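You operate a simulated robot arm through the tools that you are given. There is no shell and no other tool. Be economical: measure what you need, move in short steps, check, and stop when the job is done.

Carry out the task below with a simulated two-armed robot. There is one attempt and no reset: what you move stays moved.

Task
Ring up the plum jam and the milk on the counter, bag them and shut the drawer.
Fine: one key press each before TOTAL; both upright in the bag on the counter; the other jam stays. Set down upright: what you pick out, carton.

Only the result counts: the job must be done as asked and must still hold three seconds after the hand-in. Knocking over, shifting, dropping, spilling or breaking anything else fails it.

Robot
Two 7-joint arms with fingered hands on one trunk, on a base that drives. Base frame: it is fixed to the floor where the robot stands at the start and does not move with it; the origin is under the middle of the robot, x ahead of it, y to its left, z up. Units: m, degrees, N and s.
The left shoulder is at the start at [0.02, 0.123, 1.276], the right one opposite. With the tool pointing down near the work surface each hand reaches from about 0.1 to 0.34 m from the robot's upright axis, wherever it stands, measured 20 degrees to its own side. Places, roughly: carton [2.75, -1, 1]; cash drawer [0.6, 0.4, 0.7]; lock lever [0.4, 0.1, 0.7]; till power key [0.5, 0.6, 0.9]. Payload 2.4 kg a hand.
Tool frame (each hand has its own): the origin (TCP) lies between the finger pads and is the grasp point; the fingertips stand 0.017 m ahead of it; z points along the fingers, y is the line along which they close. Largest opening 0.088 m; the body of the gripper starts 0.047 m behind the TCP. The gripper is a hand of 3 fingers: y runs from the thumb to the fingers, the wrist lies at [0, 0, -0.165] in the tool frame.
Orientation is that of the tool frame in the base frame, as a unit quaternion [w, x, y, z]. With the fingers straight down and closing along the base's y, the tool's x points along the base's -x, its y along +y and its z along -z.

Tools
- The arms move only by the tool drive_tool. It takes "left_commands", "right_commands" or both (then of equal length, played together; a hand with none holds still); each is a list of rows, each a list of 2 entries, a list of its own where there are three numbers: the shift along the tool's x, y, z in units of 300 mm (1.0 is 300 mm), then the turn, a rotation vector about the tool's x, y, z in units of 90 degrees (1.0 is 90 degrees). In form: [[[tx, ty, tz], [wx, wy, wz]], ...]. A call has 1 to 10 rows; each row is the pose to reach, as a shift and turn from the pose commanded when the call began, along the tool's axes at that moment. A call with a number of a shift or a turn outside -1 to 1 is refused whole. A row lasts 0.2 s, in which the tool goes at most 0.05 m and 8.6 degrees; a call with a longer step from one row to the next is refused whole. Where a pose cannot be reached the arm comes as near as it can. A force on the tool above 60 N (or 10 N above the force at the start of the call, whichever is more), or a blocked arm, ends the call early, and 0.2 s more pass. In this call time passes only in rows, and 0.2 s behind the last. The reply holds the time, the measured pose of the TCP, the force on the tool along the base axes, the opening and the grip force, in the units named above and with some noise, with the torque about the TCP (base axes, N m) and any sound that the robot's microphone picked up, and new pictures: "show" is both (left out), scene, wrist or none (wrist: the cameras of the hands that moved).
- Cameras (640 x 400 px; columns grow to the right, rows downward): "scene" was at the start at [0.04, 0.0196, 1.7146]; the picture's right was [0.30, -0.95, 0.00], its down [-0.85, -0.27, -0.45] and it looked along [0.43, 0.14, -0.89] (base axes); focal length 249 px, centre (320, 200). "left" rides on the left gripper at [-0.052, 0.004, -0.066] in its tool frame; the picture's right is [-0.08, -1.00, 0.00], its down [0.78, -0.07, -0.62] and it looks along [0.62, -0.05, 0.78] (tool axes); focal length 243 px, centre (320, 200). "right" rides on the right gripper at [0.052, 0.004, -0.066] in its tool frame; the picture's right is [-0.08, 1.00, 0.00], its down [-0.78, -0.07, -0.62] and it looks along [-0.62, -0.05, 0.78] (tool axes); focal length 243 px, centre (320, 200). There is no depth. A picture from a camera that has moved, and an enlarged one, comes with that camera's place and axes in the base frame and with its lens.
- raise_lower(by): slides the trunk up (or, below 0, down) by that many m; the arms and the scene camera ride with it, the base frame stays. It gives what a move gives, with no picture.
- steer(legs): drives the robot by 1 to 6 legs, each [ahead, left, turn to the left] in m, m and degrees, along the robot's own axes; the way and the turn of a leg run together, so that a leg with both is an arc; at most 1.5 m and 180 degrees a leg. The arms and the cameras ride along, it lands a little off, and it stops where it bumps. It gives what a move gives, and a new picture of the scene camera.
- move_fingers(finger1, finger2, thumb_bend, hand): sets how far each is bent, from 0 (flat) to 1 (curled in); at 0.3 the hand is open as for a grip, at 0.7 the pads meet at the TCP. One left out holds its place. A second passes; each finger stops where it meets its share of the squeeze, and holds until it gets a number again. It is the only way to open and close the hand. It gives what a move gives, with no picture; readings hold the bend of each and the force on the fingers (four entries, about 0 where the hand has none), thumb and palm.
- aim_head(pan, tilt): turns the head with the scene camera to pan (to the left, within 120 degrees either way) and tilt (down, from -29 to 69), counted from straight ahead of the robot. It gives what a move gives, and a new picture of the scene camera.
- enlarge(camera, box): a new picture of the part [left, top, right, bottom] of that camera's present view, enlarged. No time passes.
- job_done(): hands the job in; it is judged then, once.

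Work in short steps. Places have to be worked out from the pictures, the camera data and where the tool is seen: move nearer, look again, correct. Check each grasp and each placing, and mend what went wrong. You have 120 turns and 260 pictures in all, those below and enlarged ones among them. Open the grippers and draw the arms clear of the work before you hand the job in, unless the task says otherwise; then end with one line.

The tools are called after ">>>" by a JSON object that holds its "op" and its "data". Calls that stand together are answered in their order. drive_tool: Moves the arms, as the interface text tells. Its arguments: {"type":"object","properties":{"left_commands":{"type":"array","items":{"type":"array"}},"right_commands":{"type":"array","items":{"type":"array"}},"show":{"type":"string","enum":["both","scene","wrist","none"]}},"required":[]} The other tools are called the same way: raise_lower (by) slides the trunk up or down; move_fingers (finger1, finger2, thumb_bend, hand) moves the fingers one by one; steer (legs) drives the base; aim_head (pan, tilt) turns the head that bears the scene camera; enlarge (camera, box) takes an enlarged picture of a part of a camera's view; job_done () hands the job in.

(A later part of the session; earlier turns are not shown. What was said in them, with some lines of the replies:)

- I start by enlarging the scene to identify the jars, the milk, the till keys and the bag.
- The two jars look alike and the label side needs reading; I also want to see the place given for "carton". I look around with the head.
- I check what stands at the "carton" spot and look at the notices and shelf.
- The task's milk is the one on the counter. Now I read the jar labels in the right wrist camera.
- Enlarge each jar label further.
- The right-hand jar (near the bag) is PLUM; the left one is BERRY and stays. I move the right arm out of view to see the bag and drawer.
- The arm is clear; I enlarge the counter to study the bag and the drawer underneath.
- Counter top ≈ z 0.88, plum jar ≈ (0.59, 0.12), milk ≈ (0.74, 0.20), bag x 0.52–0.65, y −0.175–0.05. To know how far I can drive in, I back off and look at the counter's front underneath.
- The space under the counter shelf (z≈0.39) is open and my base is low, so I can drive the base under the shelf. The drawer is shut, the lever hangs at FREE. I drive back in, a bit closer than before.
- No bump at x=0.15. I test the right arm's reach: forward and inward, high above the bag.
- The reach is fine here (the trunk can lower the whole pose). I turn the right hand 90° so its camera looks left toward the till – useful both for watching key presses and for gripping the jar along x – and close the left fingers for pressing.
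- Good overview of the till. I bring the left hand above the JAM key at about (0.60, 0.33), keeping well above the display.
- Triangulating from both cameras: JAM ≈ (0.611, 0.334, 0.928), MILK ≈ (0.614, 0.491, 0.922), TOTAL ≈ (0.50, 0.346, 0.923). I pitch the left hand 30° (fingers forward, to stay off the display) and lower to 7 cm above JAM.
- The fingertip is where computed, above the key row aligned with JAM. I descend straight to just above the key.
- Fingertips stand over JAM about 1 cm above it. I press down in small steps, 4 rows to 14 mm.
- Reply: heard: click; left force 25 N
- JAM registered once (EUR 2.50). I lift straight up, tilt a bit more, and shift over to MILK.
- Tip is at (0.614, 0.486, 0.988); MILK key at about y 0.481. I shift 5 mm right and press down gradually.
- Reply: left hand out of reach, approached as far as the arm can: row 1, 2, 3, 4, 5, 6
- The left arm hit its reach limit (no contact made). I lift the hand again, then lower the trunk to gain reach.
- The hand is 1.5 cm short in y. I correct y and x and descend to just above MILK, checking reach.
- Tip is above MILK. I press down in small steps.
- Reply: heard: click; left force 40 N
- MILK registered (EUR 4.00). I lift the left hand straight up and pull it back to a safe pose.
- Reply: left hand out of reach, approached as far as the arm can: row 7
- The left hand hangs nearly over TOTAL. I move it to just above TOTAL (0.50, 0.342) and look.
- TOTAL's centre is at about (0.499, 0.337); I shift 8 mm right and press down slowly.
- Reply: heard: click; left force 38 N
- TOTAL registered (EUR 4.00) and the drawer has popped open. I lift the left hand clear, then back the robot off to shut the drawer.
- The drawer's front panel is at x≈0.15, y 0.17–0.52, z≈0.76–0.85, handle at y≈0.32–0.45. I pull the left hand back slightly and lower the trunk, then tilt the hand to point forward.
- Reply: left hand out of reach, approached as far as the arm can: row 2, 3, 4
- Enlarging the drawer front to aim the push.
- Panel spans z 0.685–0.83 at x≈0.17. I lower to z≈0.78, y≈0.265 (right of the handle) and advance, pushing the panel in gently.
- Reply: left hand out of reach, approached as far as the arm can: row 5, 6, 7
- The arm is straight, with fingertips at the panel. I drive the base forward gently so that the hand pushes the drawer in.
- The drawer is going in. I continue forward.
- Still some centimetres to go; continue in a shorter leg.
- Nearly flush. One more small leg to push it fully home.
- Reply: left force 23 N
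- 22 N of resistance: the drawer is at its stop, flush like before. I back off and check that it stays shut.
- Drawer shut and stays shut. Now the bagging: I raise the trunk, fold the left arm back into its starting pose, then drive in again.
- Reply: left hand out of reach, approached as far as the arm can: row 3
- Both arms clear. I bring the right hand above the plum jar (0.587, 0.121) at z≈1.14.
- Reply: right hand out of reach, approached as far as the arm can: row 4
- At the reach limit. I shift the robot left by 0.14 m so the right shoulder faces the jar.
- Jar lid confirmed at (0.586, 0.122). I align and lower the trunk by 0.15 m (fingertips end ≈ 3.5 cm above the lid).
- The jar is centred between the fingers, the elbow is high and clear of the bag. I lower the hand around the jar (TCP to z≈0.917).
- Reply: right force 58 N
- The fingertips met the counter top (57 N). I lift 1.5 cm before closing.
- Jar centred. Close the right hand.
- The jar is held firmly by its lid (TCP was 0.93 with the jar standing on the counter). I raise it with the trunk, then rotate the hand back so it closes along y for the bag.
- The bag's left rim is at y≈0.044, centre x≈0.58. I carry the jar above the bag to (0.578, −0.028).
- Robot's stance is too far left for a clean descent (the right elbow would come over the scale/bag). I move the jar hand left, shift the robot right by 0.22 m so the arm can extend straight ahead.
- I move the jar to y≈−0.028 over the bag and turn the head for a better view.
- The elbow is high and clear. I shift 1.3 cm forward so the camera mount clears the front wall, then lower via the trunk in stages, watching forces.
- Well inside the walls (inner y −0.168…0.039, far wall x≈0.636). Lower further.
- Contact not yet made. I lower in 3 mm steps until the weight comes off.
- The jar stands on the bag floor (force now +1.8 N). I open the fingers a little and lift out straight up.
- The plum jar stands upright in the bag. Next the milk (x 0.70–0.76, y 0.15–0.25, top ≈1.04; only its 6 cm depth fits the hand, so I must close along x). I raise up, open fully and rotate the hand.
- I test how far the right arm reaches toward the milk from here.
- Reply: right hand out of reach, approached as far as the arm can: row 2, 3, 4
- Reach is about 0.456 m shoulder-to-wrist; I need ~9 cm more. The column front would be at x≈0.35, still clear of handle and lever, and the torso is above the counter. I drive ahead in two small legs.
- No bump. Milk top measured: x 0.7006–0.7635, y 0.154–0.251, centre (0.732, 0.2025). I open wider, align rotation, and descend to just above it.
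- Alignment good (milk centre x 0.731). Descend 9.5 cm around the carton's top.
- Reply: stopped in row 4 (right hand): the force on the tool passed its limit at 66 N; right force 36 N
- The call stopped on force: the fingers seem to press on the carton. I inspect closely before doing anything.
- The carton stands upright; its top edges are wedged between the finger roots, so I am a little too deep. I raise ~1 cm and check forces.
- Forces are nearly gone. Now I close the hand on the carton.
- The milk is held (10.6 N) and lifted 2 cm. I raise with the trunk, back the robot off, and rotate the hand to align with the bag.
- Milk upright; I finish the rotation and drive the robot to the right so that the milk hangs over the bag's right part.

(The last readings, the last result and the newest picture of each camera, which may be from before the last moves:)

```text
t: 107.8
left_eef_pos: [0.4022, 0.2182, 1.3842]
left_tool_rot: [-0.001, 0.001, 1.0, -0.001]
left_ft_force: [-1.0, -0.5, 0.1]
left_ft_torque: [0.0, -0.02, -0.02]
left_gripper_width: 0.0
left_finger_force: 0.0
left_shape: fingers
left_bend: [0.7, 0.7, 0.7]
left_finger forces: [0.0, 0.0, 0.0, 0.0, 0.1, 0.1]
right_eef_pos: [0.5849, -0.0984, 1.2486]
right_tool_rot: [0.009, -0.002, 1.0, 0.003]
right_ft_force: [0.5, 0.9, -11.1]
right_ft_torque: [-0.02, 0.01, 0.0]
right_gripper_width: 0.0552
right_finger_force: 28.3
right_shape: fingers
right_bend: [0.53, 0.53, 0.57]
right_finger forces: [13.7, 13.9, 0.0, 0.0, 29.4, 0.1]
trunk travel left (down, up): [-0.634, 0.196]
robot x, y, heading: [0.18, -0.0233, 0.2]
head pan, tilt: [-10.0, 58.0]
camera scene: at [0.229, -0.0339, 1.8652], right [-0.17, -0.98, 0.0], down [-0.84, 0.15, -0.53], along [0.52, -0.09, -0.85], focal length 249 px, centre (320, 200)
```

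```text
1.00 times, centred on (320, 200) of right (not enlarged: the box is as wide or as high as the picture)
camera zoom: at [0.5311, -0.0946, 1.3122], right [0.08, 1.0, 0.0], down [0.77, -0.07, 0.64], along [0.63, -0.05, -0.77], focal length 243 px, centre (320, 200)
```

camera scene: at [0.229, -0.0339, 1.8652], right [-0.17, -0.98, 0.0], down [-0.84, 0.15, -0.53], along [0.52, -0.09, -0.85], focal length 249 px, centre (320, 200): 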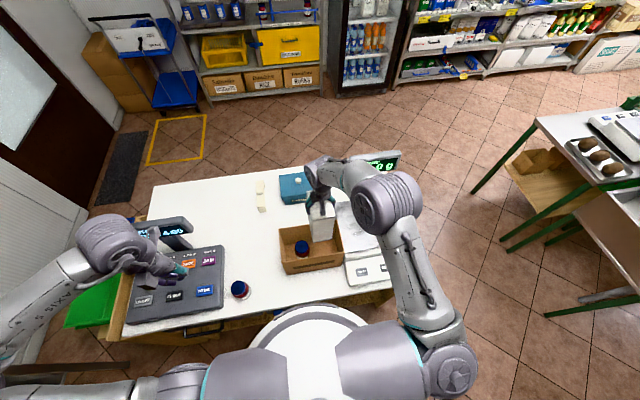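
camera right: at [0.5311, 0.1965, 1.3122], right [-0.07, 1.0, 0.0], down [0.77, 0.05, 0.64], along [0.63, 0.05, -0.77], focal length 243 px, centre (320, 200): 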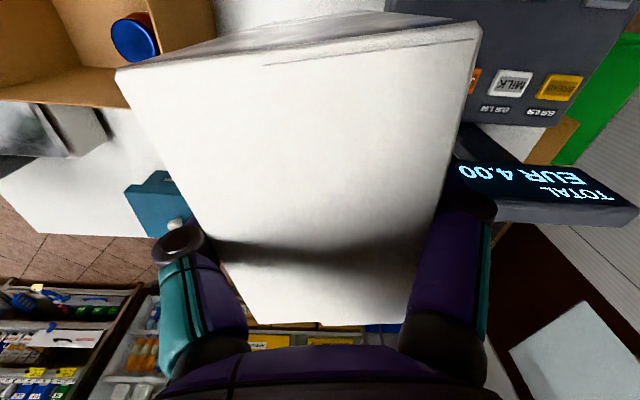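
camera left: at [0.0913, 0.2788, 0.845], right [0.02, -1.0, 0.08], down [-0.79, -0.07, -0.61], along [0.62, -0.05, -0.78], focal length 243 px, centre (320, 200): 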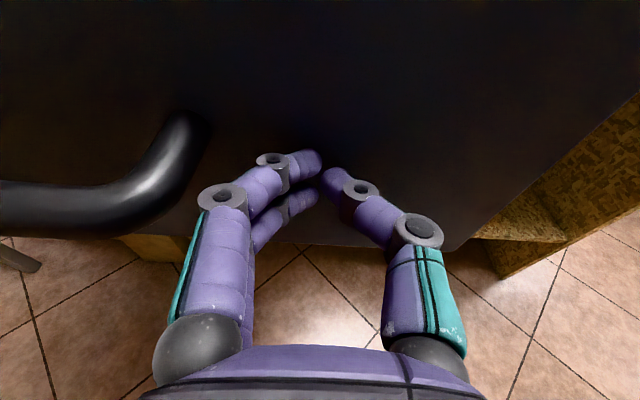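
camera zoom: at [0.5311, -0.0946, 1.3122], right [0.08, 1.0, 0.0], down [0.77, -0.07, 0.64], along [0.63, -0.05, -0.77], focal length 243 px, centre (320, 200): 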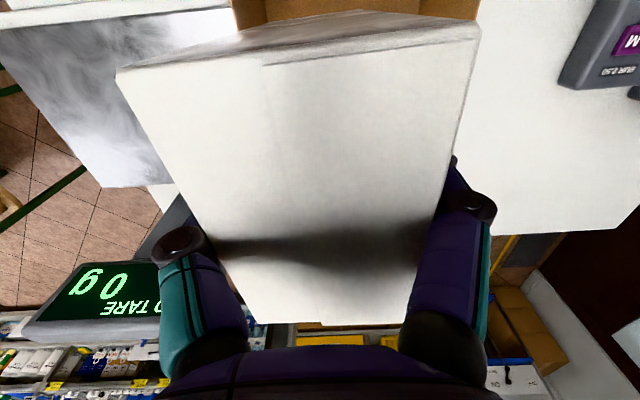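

I shift to (0.578, −0.108), level the hand, and lower to where the carton bottom is just above the rim to check alignment.

>>> {"op": "drive_tool", "data": {"right_commands": [[[0.023, -0.032, 0], [0, 0.0115, 0]]], "show": "none"}}

>>> {"op": "raise_lower", "data": {"by": -0.05}}

>>> {"op": "enlarge", "data": {"camera": "scene", "box": [250, 150, 410, 290]}}

>>> {"op": "aim_head", "data": {"pan": -10, "tilt": 66}}

>>> {"op": "enlarge", "data": {"camera": "scene", "box": [250, 100, 410, 240]}}

```text
t: 108.2
left_eef_pos: [0.4025, 0.2186, 1.3836]
left_tool_rot: [-0.002, 0.0, 1.0, -0.001]
left_ft_force: [-1.0, -0.1, -0.1]
left_ft_torque: [-0.03, -0.02, 0.0]
left_gripper_width: 0.0
left_finger_force: 0.1
left_shape: fingers
left_bend: [0.7, 0.7, 0.7]
left_finger forces: [0.0, 0.0, 0.1, 0.1, 0.0, 0.0]
right_eef_pos: [0.5773, -0.1081, 1.249]
right_tool_rot: [0.0, -0.002, 1.0, 0.001]
right_ft_force: [0.0, 0.6, -11.2]
right_ft_torque: [0.01, 0.01, 0.01]
right_gripper_width: 0.0553
right_finger_force: 27.9
right_shape: fingers
right_bend: [0.53, 0.53, 0.57]
right_finger forces: [13.7, 13.8, 0.0, 0.0, 29.1, 0.1]
trunk travel left (down, up): [-0.634, 0.196]
robot x, y, heading: [0.179, -0.0249, 0.1]
head pan, tilt: [-10.0, 58.0]
```

```text
t: 109.1
left_eef_pos: [0.4022, 0.2169, 1.333]
left_tool_rot: [-0.003, 0.001, 1.0, -0.001]
left_ft_force: [-0.4, -0.2, 1.0]
left_ft_torque: [0.01, 0.0, -0.03]
left_gripper_width: 0.0001
left_finger_force: 0.1
left_shape: fingers
left_bend: [0.7, 0.7, 0.7]
left_finger forces: [0.1, 0.0, 0.1, 0.0, 0.0, 0.0]
right_eef_pos: [0.5797, -0.1086, 1.1991]
right_tool_rot: [0.001, -0.001, 1.0, 0.001]
right_ft_force: [-0.3, -0.1, -10.0]
right_ft_torque: [-0.02, 0.0, 0.01]
right_gripper_width: 0.055
right_finger_force: 27.8
right_shape: fingers
right_bend: [0.53, 0.53, 0.57]
right_finger forces: [13.7, 13.9, 0.0, 0.0, 29.1, 0.0]
trunk travel left (down, up): [-0.584, 0.246]
robot x, y, heading: [0.1813, -0.0226, 0.2]
head pan, tilt: [-10.0, 58.0]
```

```text
2.86 times, centred on (330, 220) of scene
camera zoom: at [0.2288, -0.0332, 1.8152], right [-0.17, -0.98, 0.0], down [-0.84, 0.15, -0.53], along [0.52, -0.09, -0.85], focal length 712 px, centre (291, 143)
```

zoom: 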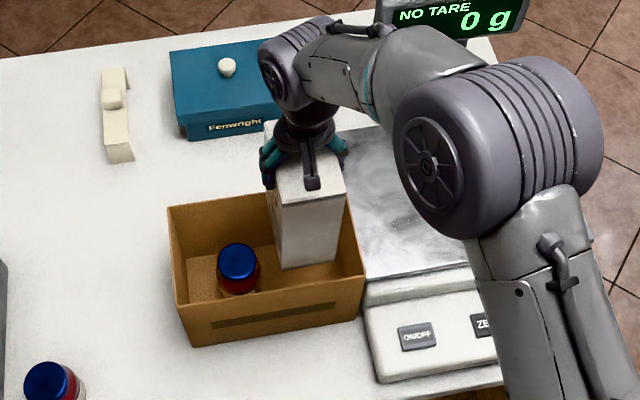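

```text
t: 109.8
left_eef_pos: [0.4019, 0.2198, 1.3339]
left_tool_rot: [-0.002, 0.0, 1.0, -0.001]
left_ft_force: [-0.9, -0.7, -0.1]
left_ft_torque: [-0.01, 0.0, 0.01]
left_gripper_width: 0.0
left_finger_force: 0.1
left_shape: fingers
left_bend: [0.7, 0.7, 0.7]
left_finger forces: [0.1, 0.0, 0.1, 0.0, 0.0, 0.0]
right_eef_pos: [0.5781, -0.1072, 1.1993]
right_tool_rot: [0.0, -0.002, 1.0, 0.001]
right_ft_force: [0.0, -0.1, -10.5]
right_ft_torque: [-0.02, 0.01, 0.02]
right_gripper_width: 0.0549
right_finger_force: 28.0
right_shape: fingers
right_bend: [0.53, 0.53, 0.57]
right_finger forces: [13.7, 13.7, 0.0, 0.0, 29.0, 0.0]
trunk travel left (down, up): [-0.584, 0.246]
robot x, y, heading: [0.1764, -0.0225, -0.0]
head pan, tilt: [-10.0, 66.0]
camera scene: at [0.2196, -0.0317, 1.8063], right [-0.17, -0.98, 0.0], down [-0.9, 0.16, -0.41], along [0.4, -0.07, -0.91], focal length 249 px, centre (320, 200)
```

scene: 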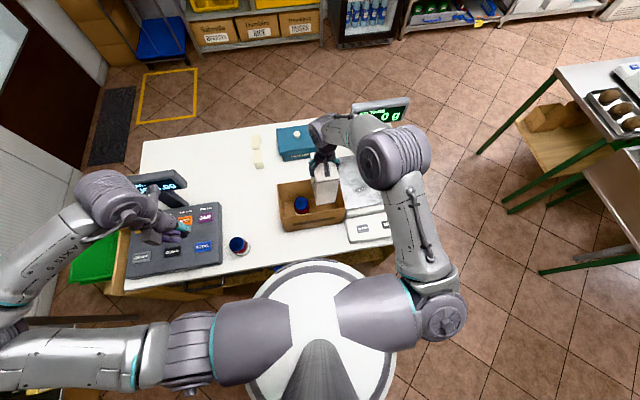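

```text
2.86 times, centred on (330, 170) of scene
camera zoom: at [0.2196, -0.0317, 1.8063], right [-0.17, -0.98, 0.0], down [-0.9, 0.16, -0.41], along [0.4, -0.07, -0.91], focal length 712 px, centre (291, 286)
```

zoom: 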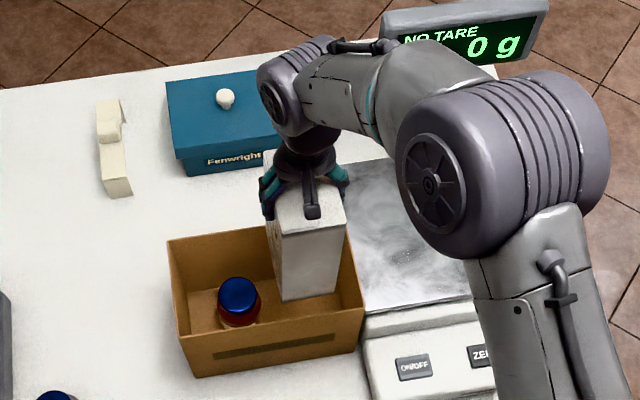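

The carton's footprint lies inside the rim on all visible sides (front gap ≈1 cm). I lower it into the bag.

>>> {"op": "raise_lower", "data": {"by": -0.08}}

>>> {"op": "raise_lower", "data": {"by": -0.06}}

>>> {"op": "enlarge", "data": {"camera": "scene", "box": [250, 80, 430, 230]}}

```text
t: 111.0
left_eef_pos: [0.402, 0.2169, 1.2542]
left_tool_rot: [-0.002, 0.001, 1.0, -0.001]
left_ft_force: [0.3, 0.2, -0.4]
left_ft_torque: [0.0, 0.05, -0.02]
left_gripper_width: 0.0003
left_finger_force: 0.1
left_shape: fingers
left_bend: [0.7, 0.7, 0.7]
left_finger forces: [0.0, 0.1, 0.0, 0.0, 0.1, 0.1]
right_eef_pos: [0.5769, -0.1081, 1.1192]
right_tool_rot: [0.0, -0.001, 1.0, 0.001]
right_ft_force: [0.5, 0.6, -10.0]
right_ft_torque: [-0.03, -0.02, -0.01]
right_gripper_width: 0.0553
right_finger_force: 28.3
right_shape: fingers
right_bend: [0.53, 0.53, 0.57]
right_finger forces: [13.5, 13.7, 0.0, 0.0, 28.9, 0.0]
trunk travel left (down, up): [-0.504, 0.326]
robot x, y, heading: [0.1819, -0.0222, -0.2]
head pan, tilt: [-10.0, 66.0]
```

```text
t: 112.0
left_eef_pos: [0.4024, 0.2176, 1.1938]
left_tool_rot: [-0.002, 0.001, 1.0, -0.001]
left_ft_force: [-0.5, 0.6, 0.8]
left_ft_torque: [-0.01, -0.01, 0.0]
left_gripper_width: 0.0
left_finger_force: 0.3
left_shape: fingers
left_bend: [0.7, 0.7, 0.7]
left_finger forces: [0.0, 0.0, 0.1, 0.0, 0.1, 0.0]
right_eef_pos: [0.579, -0.1075, 1.0574]
right_tool_rot: [0.0, -0.002, 1.0, 0.001]
right_ft_force: [-0.7, 0.4, -11.5]
right_ft_torque: [0.0, 0.03, -0.04]
right_gripper_width: 0.0553
right_finger_force: 28.5
right_shape: fingers
right_bend: [0.53, 0.53, 0.57]
right_finger forces: [13.5, 13.7, 0.1, 0.1, 28.9, 0.1]
trunk travel left (down, up): [-0.444, 0.386]
robot x, y, heading: [0.1781, -0.0183, 0.1]
head pan, tilt: [-10.0, 66.0]
```

```text
2.67 times, centred on (340, 155) of scene
camera zoom: at [0.2194, -0.0317, 1.6663], right [-0.17, -0.98, 0.0], down [-0.9, 0.16, -0.41], along [0.4, -0.07, -0.91], focal length 664 px, centre (267, 320)
```

zoom: 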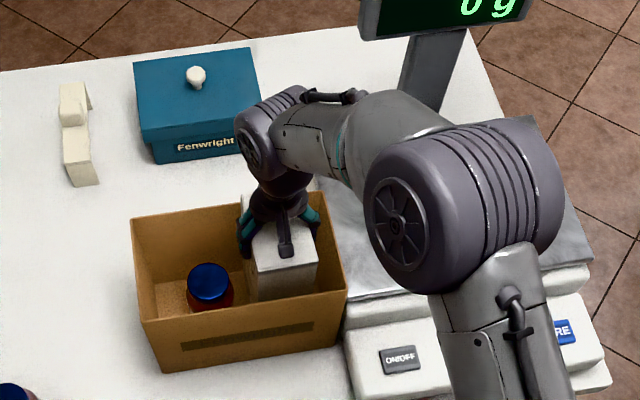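

Free inside the bag, no side force. I lower in small steps until the floor takes the weight.

>>> {"op": "drive_tool", "data": {"right_commands": [[[0, 0, 0.03], [0, 0, 0]], [[0, 0, 0.055], [0, 0, 0]], [[0, 0, 0.068], [0, 0, 0]], [[0, 0, 0.08], [0, 0, 0]]], "show": "none"}}

```text
t: 113.0
left_eef_pos: [0.4024, 0.2176, 1.1954]
left_tool_rot: [-0.002, 0.001, 1.0, -0.002]
left_ft_force: [0.5, 0.0, 1.2]
left_ft_torque: [0.01, 0.02, -0.02]
left_gripper_width: 0.0001
left_finger_force: 0.1
left_shape: fingers
left_bend: [0.7, 0.7, 0.7]
left_finger forces: [0.1, 0.0, 0.1, 0.0, 0.1, 0.0]
right_eef_pos: [0.5781, -0.1077, 1.0349]
right_tool_rot: [-0.001, -0.002, 1.0, 0.002]
right_ft_force: [-0.3, -0.1, -10.6]
right_ft_torque: [-0.04, 0.0, 0.02]
right_gripper_width: 0.0551
right_finger_force: 27.8
right_shape: fingers
right_bend: [0.53, 0.53, 0.57]
right_finger forces: [13.4, 13.7, 0.0, 0.1, 28.6, 0.0]
trunk travel left (down, up): [-0.444, 0.386]
robot x, y, heading: [0.1788, -0.0176, 0.0]
head pan, tilt: [-10.0, 66.0]
```

>>> {"op": "drive_tool", "data": {"right_commands": [[[0, 0, 0.008], [0, 0, 0]], [[0, 0, 0.016], [0, 0, 0]], [[0, 0, 0.024], [0, 0, 0]]], "show": "none"}}

```text
t: 113.8
left_eef_pos: [0.4017, 0.2189, 1.1945]
left_tool_rot: [-0.002, 0.0, 1.0, -0.003]
left_ft_force: [-0.3, -0.3, -0.1]
left_ft_torque: [0.0, 0.01, -0.03]
left_gripper_width: 0.0
left_finger_force: 0.1
left_shape: fingers
left_bend: [0.7, 0.7, 0.7]
left_finger forces: [0.1, 0.1, 0.0, 0.1, 0.1, 0.0]
right_eef_pos: [0.577, -0.1054, 1.0305]
right_tool_rot: [0.005, -0.001, 1.0, 0.002]
right_ft_force: [0.9, 5.0, 24.5]
right_ft_torque: [-0.34, 0.08, 0.02]
right_gripper_width: 0.0551
right_finger_force: 33.7
right_shape: fingers
right_bend: [0.54, 0.54, 0.58]
right_finger forces: [17.6, 17.5, 0.0, 0.0, 32.1, 0.0]
trunk travel left (down, up): [-0.444, 0.386]
robot x, y, heading: [0.1781, -0.0235, -0.2]
head pan, tilt: [-10.0, 66.0]
```

The carton is on the floor (slightly overpressed). I relieve 2.5 mm and open the hand moderately.

>>> {"op": "drive_tool", "data": {"right_commands": [[[0, 0, -0.009], [0, 0, 0]]], "show": "none"}}

>>> {"op": "move_fingers", "data": {"hand": "right", "finger1": 0.34, "finger2": 0.34, "thumb_bend": 0.36}}

>>> {"op": "enlarge", "data": {"camera": "right", "box": [0, 0, 640, 400]}}

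```text
t: 114.2
left_eef_pos: [0.4007, 0.2184, 1.1937]
left_tool_rot: [-0.002, 0.001, 1.0, -0.001]
left_ft_force: [1.1, 0.2, -0.3]
left_ft_torque: [-0.01, -0.04, -0.01]
left_gripper_width: 0.0
left_finger_force: 0.0
left_shape: fingers
left_bend: [0.7, 0.7, 0.7]
left_finger forces: [0.1, 0.0, 0.1, 0.0, 0.1, 0.0]
right_eef_pos: [0.5764, -0.1063, 1.031]
right_tool_rot: [0.001, -0.001, 1.0, 0.0]
right_ft_force: [5.0, 4.6, 14.5]
right_ft_torque: [-0.2, 0.04, 0.06]
right_gripper_width: 0.0549
right_finger_force: 31.6
right_shape: fingers
right_bend: [0.53, 0.54, 0.58]
right_finger forces: [16.2, 16.7, 0.0, 0.0, 30.1, 0.0]
trunk travel left (down, up): [-0.444, 0.386]
robot x, y, heading: [0.1793, -0.0217, -0.2]
head pan, tilt: [-10.0, 66.0]
```

```text
t: 115.2
left_eef_pos: [0.401, 0.219, 1.1938]
left_tool_rot: [-0.002, 0.001, 1.0, -0.001]
left_ft_force: [-0.6, -0.2, 0.1]
left_ft_torque: [-0.01, -0.01, -0.01]
left_gripper_width: 0.0001
left_finger_force: 0.1
left_shape: fingers
left_bend: [0.7, 0.7, 0.7]
left_finger forces: [0.0, 0.1, 0.0, 0.1, 0.0, 0.0]
right_eef_pos: [0.5771, -0.106, 1.0318]
right_tool_rot: [0.001, -0.001, 1.0, 0.001]
right_ft_force: [2.2, 2.6, 5.8]
right_ft_torque: [-0.21, 0.05, -0.01]
right_gripper_width: 0.0783
right_finger_force: 5.0
right_shape: fingers
right_bend: [0.34, 0.34, 0.36]
right_finger forces: [2.3, 2.5, 0.0, 0.1, 5.2, 0.0]
trunk travel left (down, up): [-0.444, 0.386]
robot x, y, heading: [0.1815, -0.0204, -0.1]
head pan, tilt: [-10.0, 66.0]
```

```text
1.00 times, centred on (320, 200) of right (not enlarged: the box is as wide or as high as the picture)
camera zoom: at [0.5248, -0.1032, 1.0948], right [0.08, 1.0, 0.0], down [0.78, -0.07, 0.62], along [0.62, -0.05, -0.78], focal length 243 px, centre (320, 200)
```

zoom: 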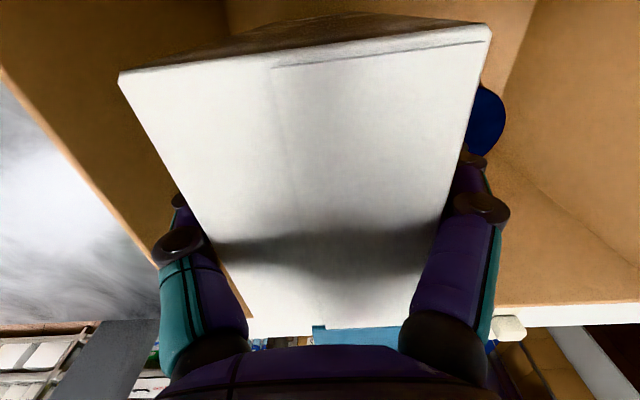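

There is still ~5 N on the carton at the finger roots; I open a bit more.

>>> {"op": "move_fingers", "data": {"hand": "right", "finger1": 0.27, "finger2": 0.27, "thumb_bend": 0.29}}

>>> {"op": "drive_tool", "data": {"right_commands": [[[0, 0, -0.03], [0, 0, 0]], [[0, 0, -0.08], [0, 0, 0]]], "show": "both"}}

```text
t: 116.2
left_eef_pos: [0.4032, 0.2179, 1.194]
left_tool_rot: [-0.002, 0.001, 1.0, -0.001]
left_ft_force: [0.3, 0.0, -0.6]
left_ft_torque: [-0.03, -0.04, 0.0]
left_gripper_width: 0.0
left_finger_force: 0.1
left_shape: fingers
left_bend: [0.7, 0.7, 0.7]
left_finger forces: [0.0, 0.0, 0.0, 0.1, 0.0, 0.0]
right_eef_pos: [0.5776, -0.1064, 1.0303]
right_tool_rot: [0.001, -0.002, 1.0, 0.001]
right_ft_force: [1.0, 0.9, 0.8]
right_ft_torque: [-0.04, 0.01, -0.04]
right_gripper_width: 0.0891
right_finger_force: 1.2
right_shape: fingers
right_bend: [0.27, 0.27, 0.28]
right_finger forces: [0.6, 0.8, 0.0, 0.1, 0.8, 0.0]
trunk travel left (down, up): [-0.444, 0.386]
robot x, y, heading: [0.1785, -0.0212, -0.3]
head pan, tilt: [-10.0, 66.0]
```

```text
t: 116.8
left_eef_pos: [0.4013, 0.2178, 1.1945]
left_tool_rot: [-0.002, 0.0, 1.0, 0.0]
left_ft_force: [0.1, 0.1, 0.0]
left_ft_torque: [0.01, 0.03, 0.01]
left_gripper_width: 0.0
left_finger_force: 0.1
left_shape: fingers
left_bend: [0.7, 0.7, 0.7]
left_finger forces: [0.1, 0.0, 0.1, 0.0, 0.1, 0.1]
right_eef_pos: [0.577, -0.1077, 1.0551]
right_tool_rot: [0.0, -0.002, 1.0, 0.001]
right_ft_force: [-0.6, -0.6, 0.7]
right_ft_torque: [0.01, 0.02, -0.02]
right_gripper_width: 0.0882
right_finger_force: 0.1
right_shape: fingers
right_bend: [0.27, 0.27, 0.28]
right_finger forces: [0.0, 0.1, 0.1, 0.1, 0.1, 0.0]
trunk travel left (down, up): [-0.444, 0.386]
robot x, y, heading: [0.1808, -0.0213, -0.1]
head pan, tilt: [-10.0, 66.0]
camera scene: at [0.2184, -0.0315, 1.6663], right [-0.17, -0.98, 0.0], down [-0.9, 0.16, -0.41], along [0.4, -0.07, -0.91], focal length 249 px, centre (320, 200)
camera right: at [0.5245, -0.1038, 1.1191], right [0.08, 1.0, 0.0], down [0.78, -0.07, 0.62], along [0.62, -0.05, -0.78], focal length 243 px, centre (320, 200)
```

scene: 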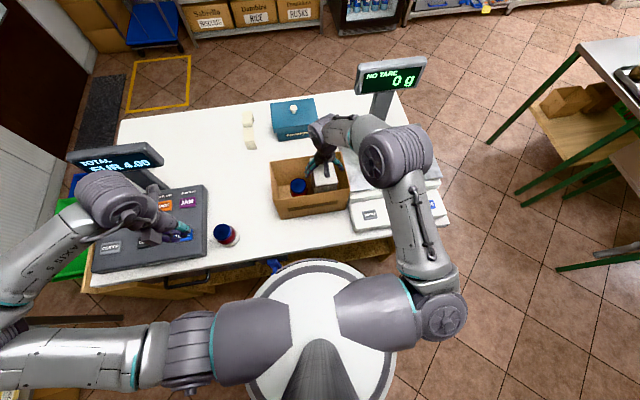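
right: 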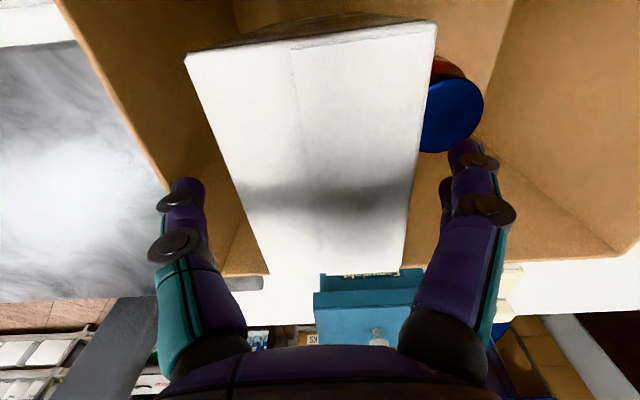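

Released cleanly; the carton stands. I raise the trunk to pull out, then back the robot away.

>>> {"op": "raise_lower", "data": {"by": 0.2}}

>>> {"op": "steer", "data": {"legs": [[-0.4, 0, 0]]}}

>>> {"op": "aim_head", "data": {"pan": 8, "tilt": 48}}

>>> {"op": "enlarge", "data": {"camera": "scene", "box": [200, 90, 420, 250]}}

```text
t: 119.0
left_eef_pos: [0.402, 0.2171, 1.3938]
left_tool_rot: [-0.002, 0.0, 1.0, -0.001]
left_ft_force: [0.1, 0.4, 0.6]
left_ft_torque: [0.01, 0.01, -0.03]
left_gripper_width: 0.0
left_finger_force: 0.2
left_shape: fingers
left_bend: [0.7, 0.7, 0.7]
left_finger forces: [0.1, 0.0, 0.0, 0.0, 0.1, 0.0]
right_eef_pos: [0.5767, -0.1075, 1.2547]
right_tool_rot: [0.001, -0.002, 1.0, 0.002]
right_ft_force: [-0.2, -0.5, 0.1]
right_ft_torque: [0.02, -0.04, 0.03]
right_gripper_width: 0.0882
right_finger_force: 0.0
right_shape: fingers
right_bend: [0.27, 0.27, 0.28]
right_finger forces: [0.0, 0.0, 0.0, 0.0, 0.0, 0.0]
trunk travel left (down, up): [-0.644, 0.186]
robot x, y, heading: [0.1769, -0.0237, -0.0]
head pan, tilt: [-10.0, 66.0]
```

```text
t: 121.4
left_eef_pos: [0.0004, 0.2194, 1.3931]
left_tool_rot: [-0.001, -0.001, 1.0, 0.0]
left_ft_force: [0.1, -0.2, -0.2]
left_ft_torque: [0.01, -0.01, -0.03]
left_gripper_width: 0.0
left_finger_force: 0.1
left_shape: fingers
left_bend: [0.7, 0.7, 0.7]
left_finger forces: [0.0, 0.0, 0.0, 0.0, 0.1, 0.0]
right_eef_pos: [0.1769, -0.1049, 1.2552]
right_tool_rot: [0.001, -0.003, 1.0, 0.002]
right_ft_force: [0.4, -0.7, -0.6]
right_ft_torque: [-0.04, 0.02, 0.0]
right_gripper_width: 0.0885
right_finger_force: 0.0
right_shape: fingers
right_bend: [0.27, 0.27, 0.28]
right_finger forces: [0.1, 0.1, 0.1, 0.1, 0.1, 0.0]
trunk travel left (down, up): [-0.644, 0.186]
robot x, y, heading: [-0.2204, -0.0193, 0.4]
head pan, tilt: [-10.0, 66.0]
camera scene: at [-0.1824, -0.0315, 1.8663], right [-0.17, -0.99, 0.0], down [-0.9, 0.16, -0.41], along [0.4, -0.07, -0.91], focal length 249 px, centre (320, 200)
```

scene: 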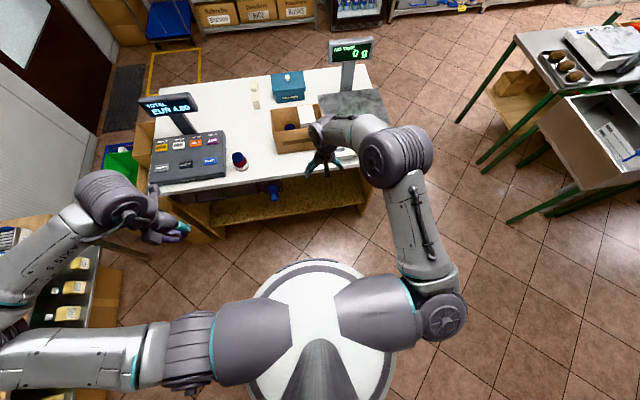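

```text
t: 122.2
left_eef_pos: [0.0016, 0.2178, 1.3938]
left_tool_rot: [-0.001, -0.001, 1.0, -0.001]
left_ft_force: [-0.4, 0.6, -0.3]
left_ft_torque: [-0.01, -0.03, -0.03]
left_gripper_width: 0.0
left_finger_force: 0.0
left_shape: fingers
left_bend: [0.7, 0.7, 0.7]
left_finger forces: [0.0, 0.1, 0.1, 0.1, 0.1, 0.0]
right_eef_pos: [0.1778, -0.1075, 1.2553]
right_tool_rot: [0.001, -0.003, 1.0, 0.002]
right_ft_force: [0.4, -0.4, -0.4]
right_ft_torque: [-0.01, 0.0, -0.02]
right_gripper_width: 0.0882
right_finger_force: 0.1
right_shape: fingers
right_bend: [0.27, 0.27, 0.28]
right_finger forces: [0.1, 0.1, 0.0, 0.0, 0.1, 0.0]
trunk travel left (down, up): [-0.644, 0.186]
robot x, y, heading: [-0.22, -0.0217, 0.2]
head pan, tilt: [8.0, 48.0]
camera scene: at [-0.1619, -0.0103, 1.8881], right [0.14, -0.99, 0.0], down [-0.74, -0.1, -0.67], along [0.66, 0.09, -0.74], focal length 249 px, centre (320, 200)
```

scene: 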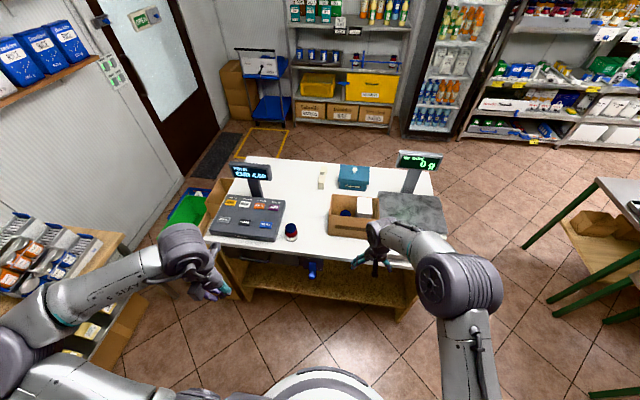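

```text
2.50 times, centred on (310, 170) of scene
camera zoom: at [-0.1619, -0.0103, 1.8881], right [0.14, -0.99, 0.0], down [-0.74, -0.1, -0.67], along [0.66, 0.09, -0.74], focal length 622 px, centre (345, 275)
```

zoom: 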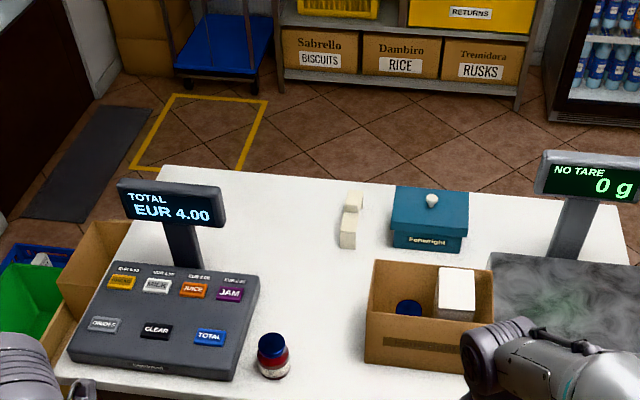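

Milk and plum jam stand in the bag, berry jam untouched. I open the left hand and check the drawer once more.

>>> {"op": "move_fingers", "data": {"hand": "left", "finger1": 0.3, "finger2": 0.3, "thumb_bend": 0.3}}

>>> {"op": "steer", "data": {"legs": [[-0.3, 0, 0]]}}

>>> {"op": "enlarge", "data": {"camera": "scene", "box": [200, 90, 460, 270]}}

```text
t: 123.2
left_eef_pos: [0.0007, 0.2174, 1.3949]
left_tool_rot: [-0.002, -0.001, 1.0, -0.001]
left_ft_force: [0.7, 0.0, 0.2]
left_ft_torque: [0.0, 0.02, 0.04]
left_gripper_width: 0.0842
left_finger_force: 0.1
left_shape: fingers
left_bend: [0.3, 0.3, 0.3]
left_finger forces: [0.0, 0.0, 0.0, 0.1, 0.0, 0.0]
right_eef_pos: [0.1777, -0.1056, 1.2542]
right_tool_rot: [0.001, -0.002, 1.0, 0.001]
right_ft_force: [-0.5, -0.1, 0.1]
right_ft_torque: [0.0, -0.01, -0.03]
right_gripper_width: 0.0884
right_finger_force: 0.0
right_shape: fingers
right_bend: [0.27, 0.27, 0.28]
right_finger forces: [0.1, 0.0, 0.0, 0.1, 0.1, 0.0]
trunk travel left (down, up): [-0.644, 0.186]
robot x, y, heading: [-0.2217, -0.0192, 0.1]
head pan, tilt: [8.0, 48.0]
```

```text
t: 125.3
left_eef_pos: [-0.2975, 0.2186, 1.3949]
left_tool_rot: [-0.002, 0.0, 1.0, -0.001]
left_ft_force: [-0.7, 0.2, -0.4]
left_ft_torque: [-0.03, 0.0, 0.01]
left_gripper_width: 0.0843
left_finger_force: 0.0
left_shape: fingers
left_bend: [0.3, 0.3, 0.3]
left_finger forces: [0.1, 0.0, 0.0, 0.1, 0.0, 0.0]
right_eef_pos: [-0.1205, -0.1068, 1.2551]
right_tool_rot: [0.001, -0.002, 1.0, 0.002]
right_ft_force: [-0.2, -0.4, -0.1]
right_ft_torque: [0.0, -0.02, 0.01]
right_gripper_width: 0.0885
right_finger_force: 0.0
right_shape: fingers
right_bend: [0.27, 0.27, 0.28]
right_finger forces: [0.1, 0.0, 0.0, 0.1, 0.0, 0.0]
trunk travel left (down, up): [-0.644, 0.186]
robot x, y, heading: [-0.5216, -0.0196, 0.1]
head pan, tilt: [8.0, 48.0]
camera scene: at [-0.4612, -0.0106, 1.8882], right [0.14, -0.99, 0.0], down [-0.74, -0.1, -0.67], along [0.66, 0.09, -0.74], focal length 249 px, centre (320, 200)
```

scene: 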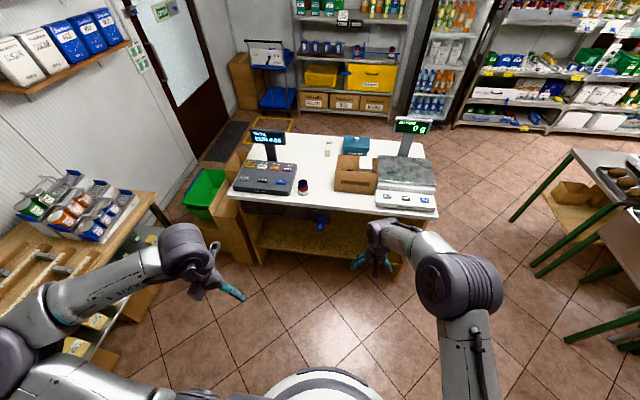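

```text
2.22 times, centred on (330, 180) of scene
camera zoom: at [-0.4612, -0.0106, 1.8882], right [0.14, -0.99, 0.0], down [-0.74, -0.1, -0.67], along [0.66, 0.09, -0.74], focal length 553 px, centre (298, 244)
```

zoom: 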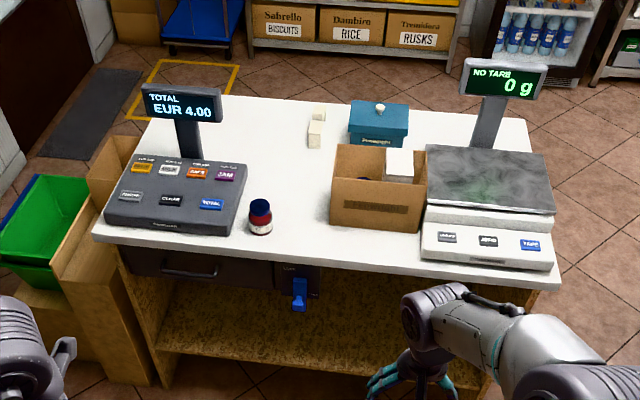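

The drawer is shut, the total reads EUR 4.00, both goods stand in the bag, the berry jam is in place, and both hands are open and clear. I hand in.

>>> {"op": "job_done", "data": {}}

```text
The job is handed in.
```

The plum jam and the milk are rung up with one key press each before TOTAL (the till shows EUR 4.00). Both stand upright in the bag on the counter, the drawer is shut, and the berry jam stays where it was.
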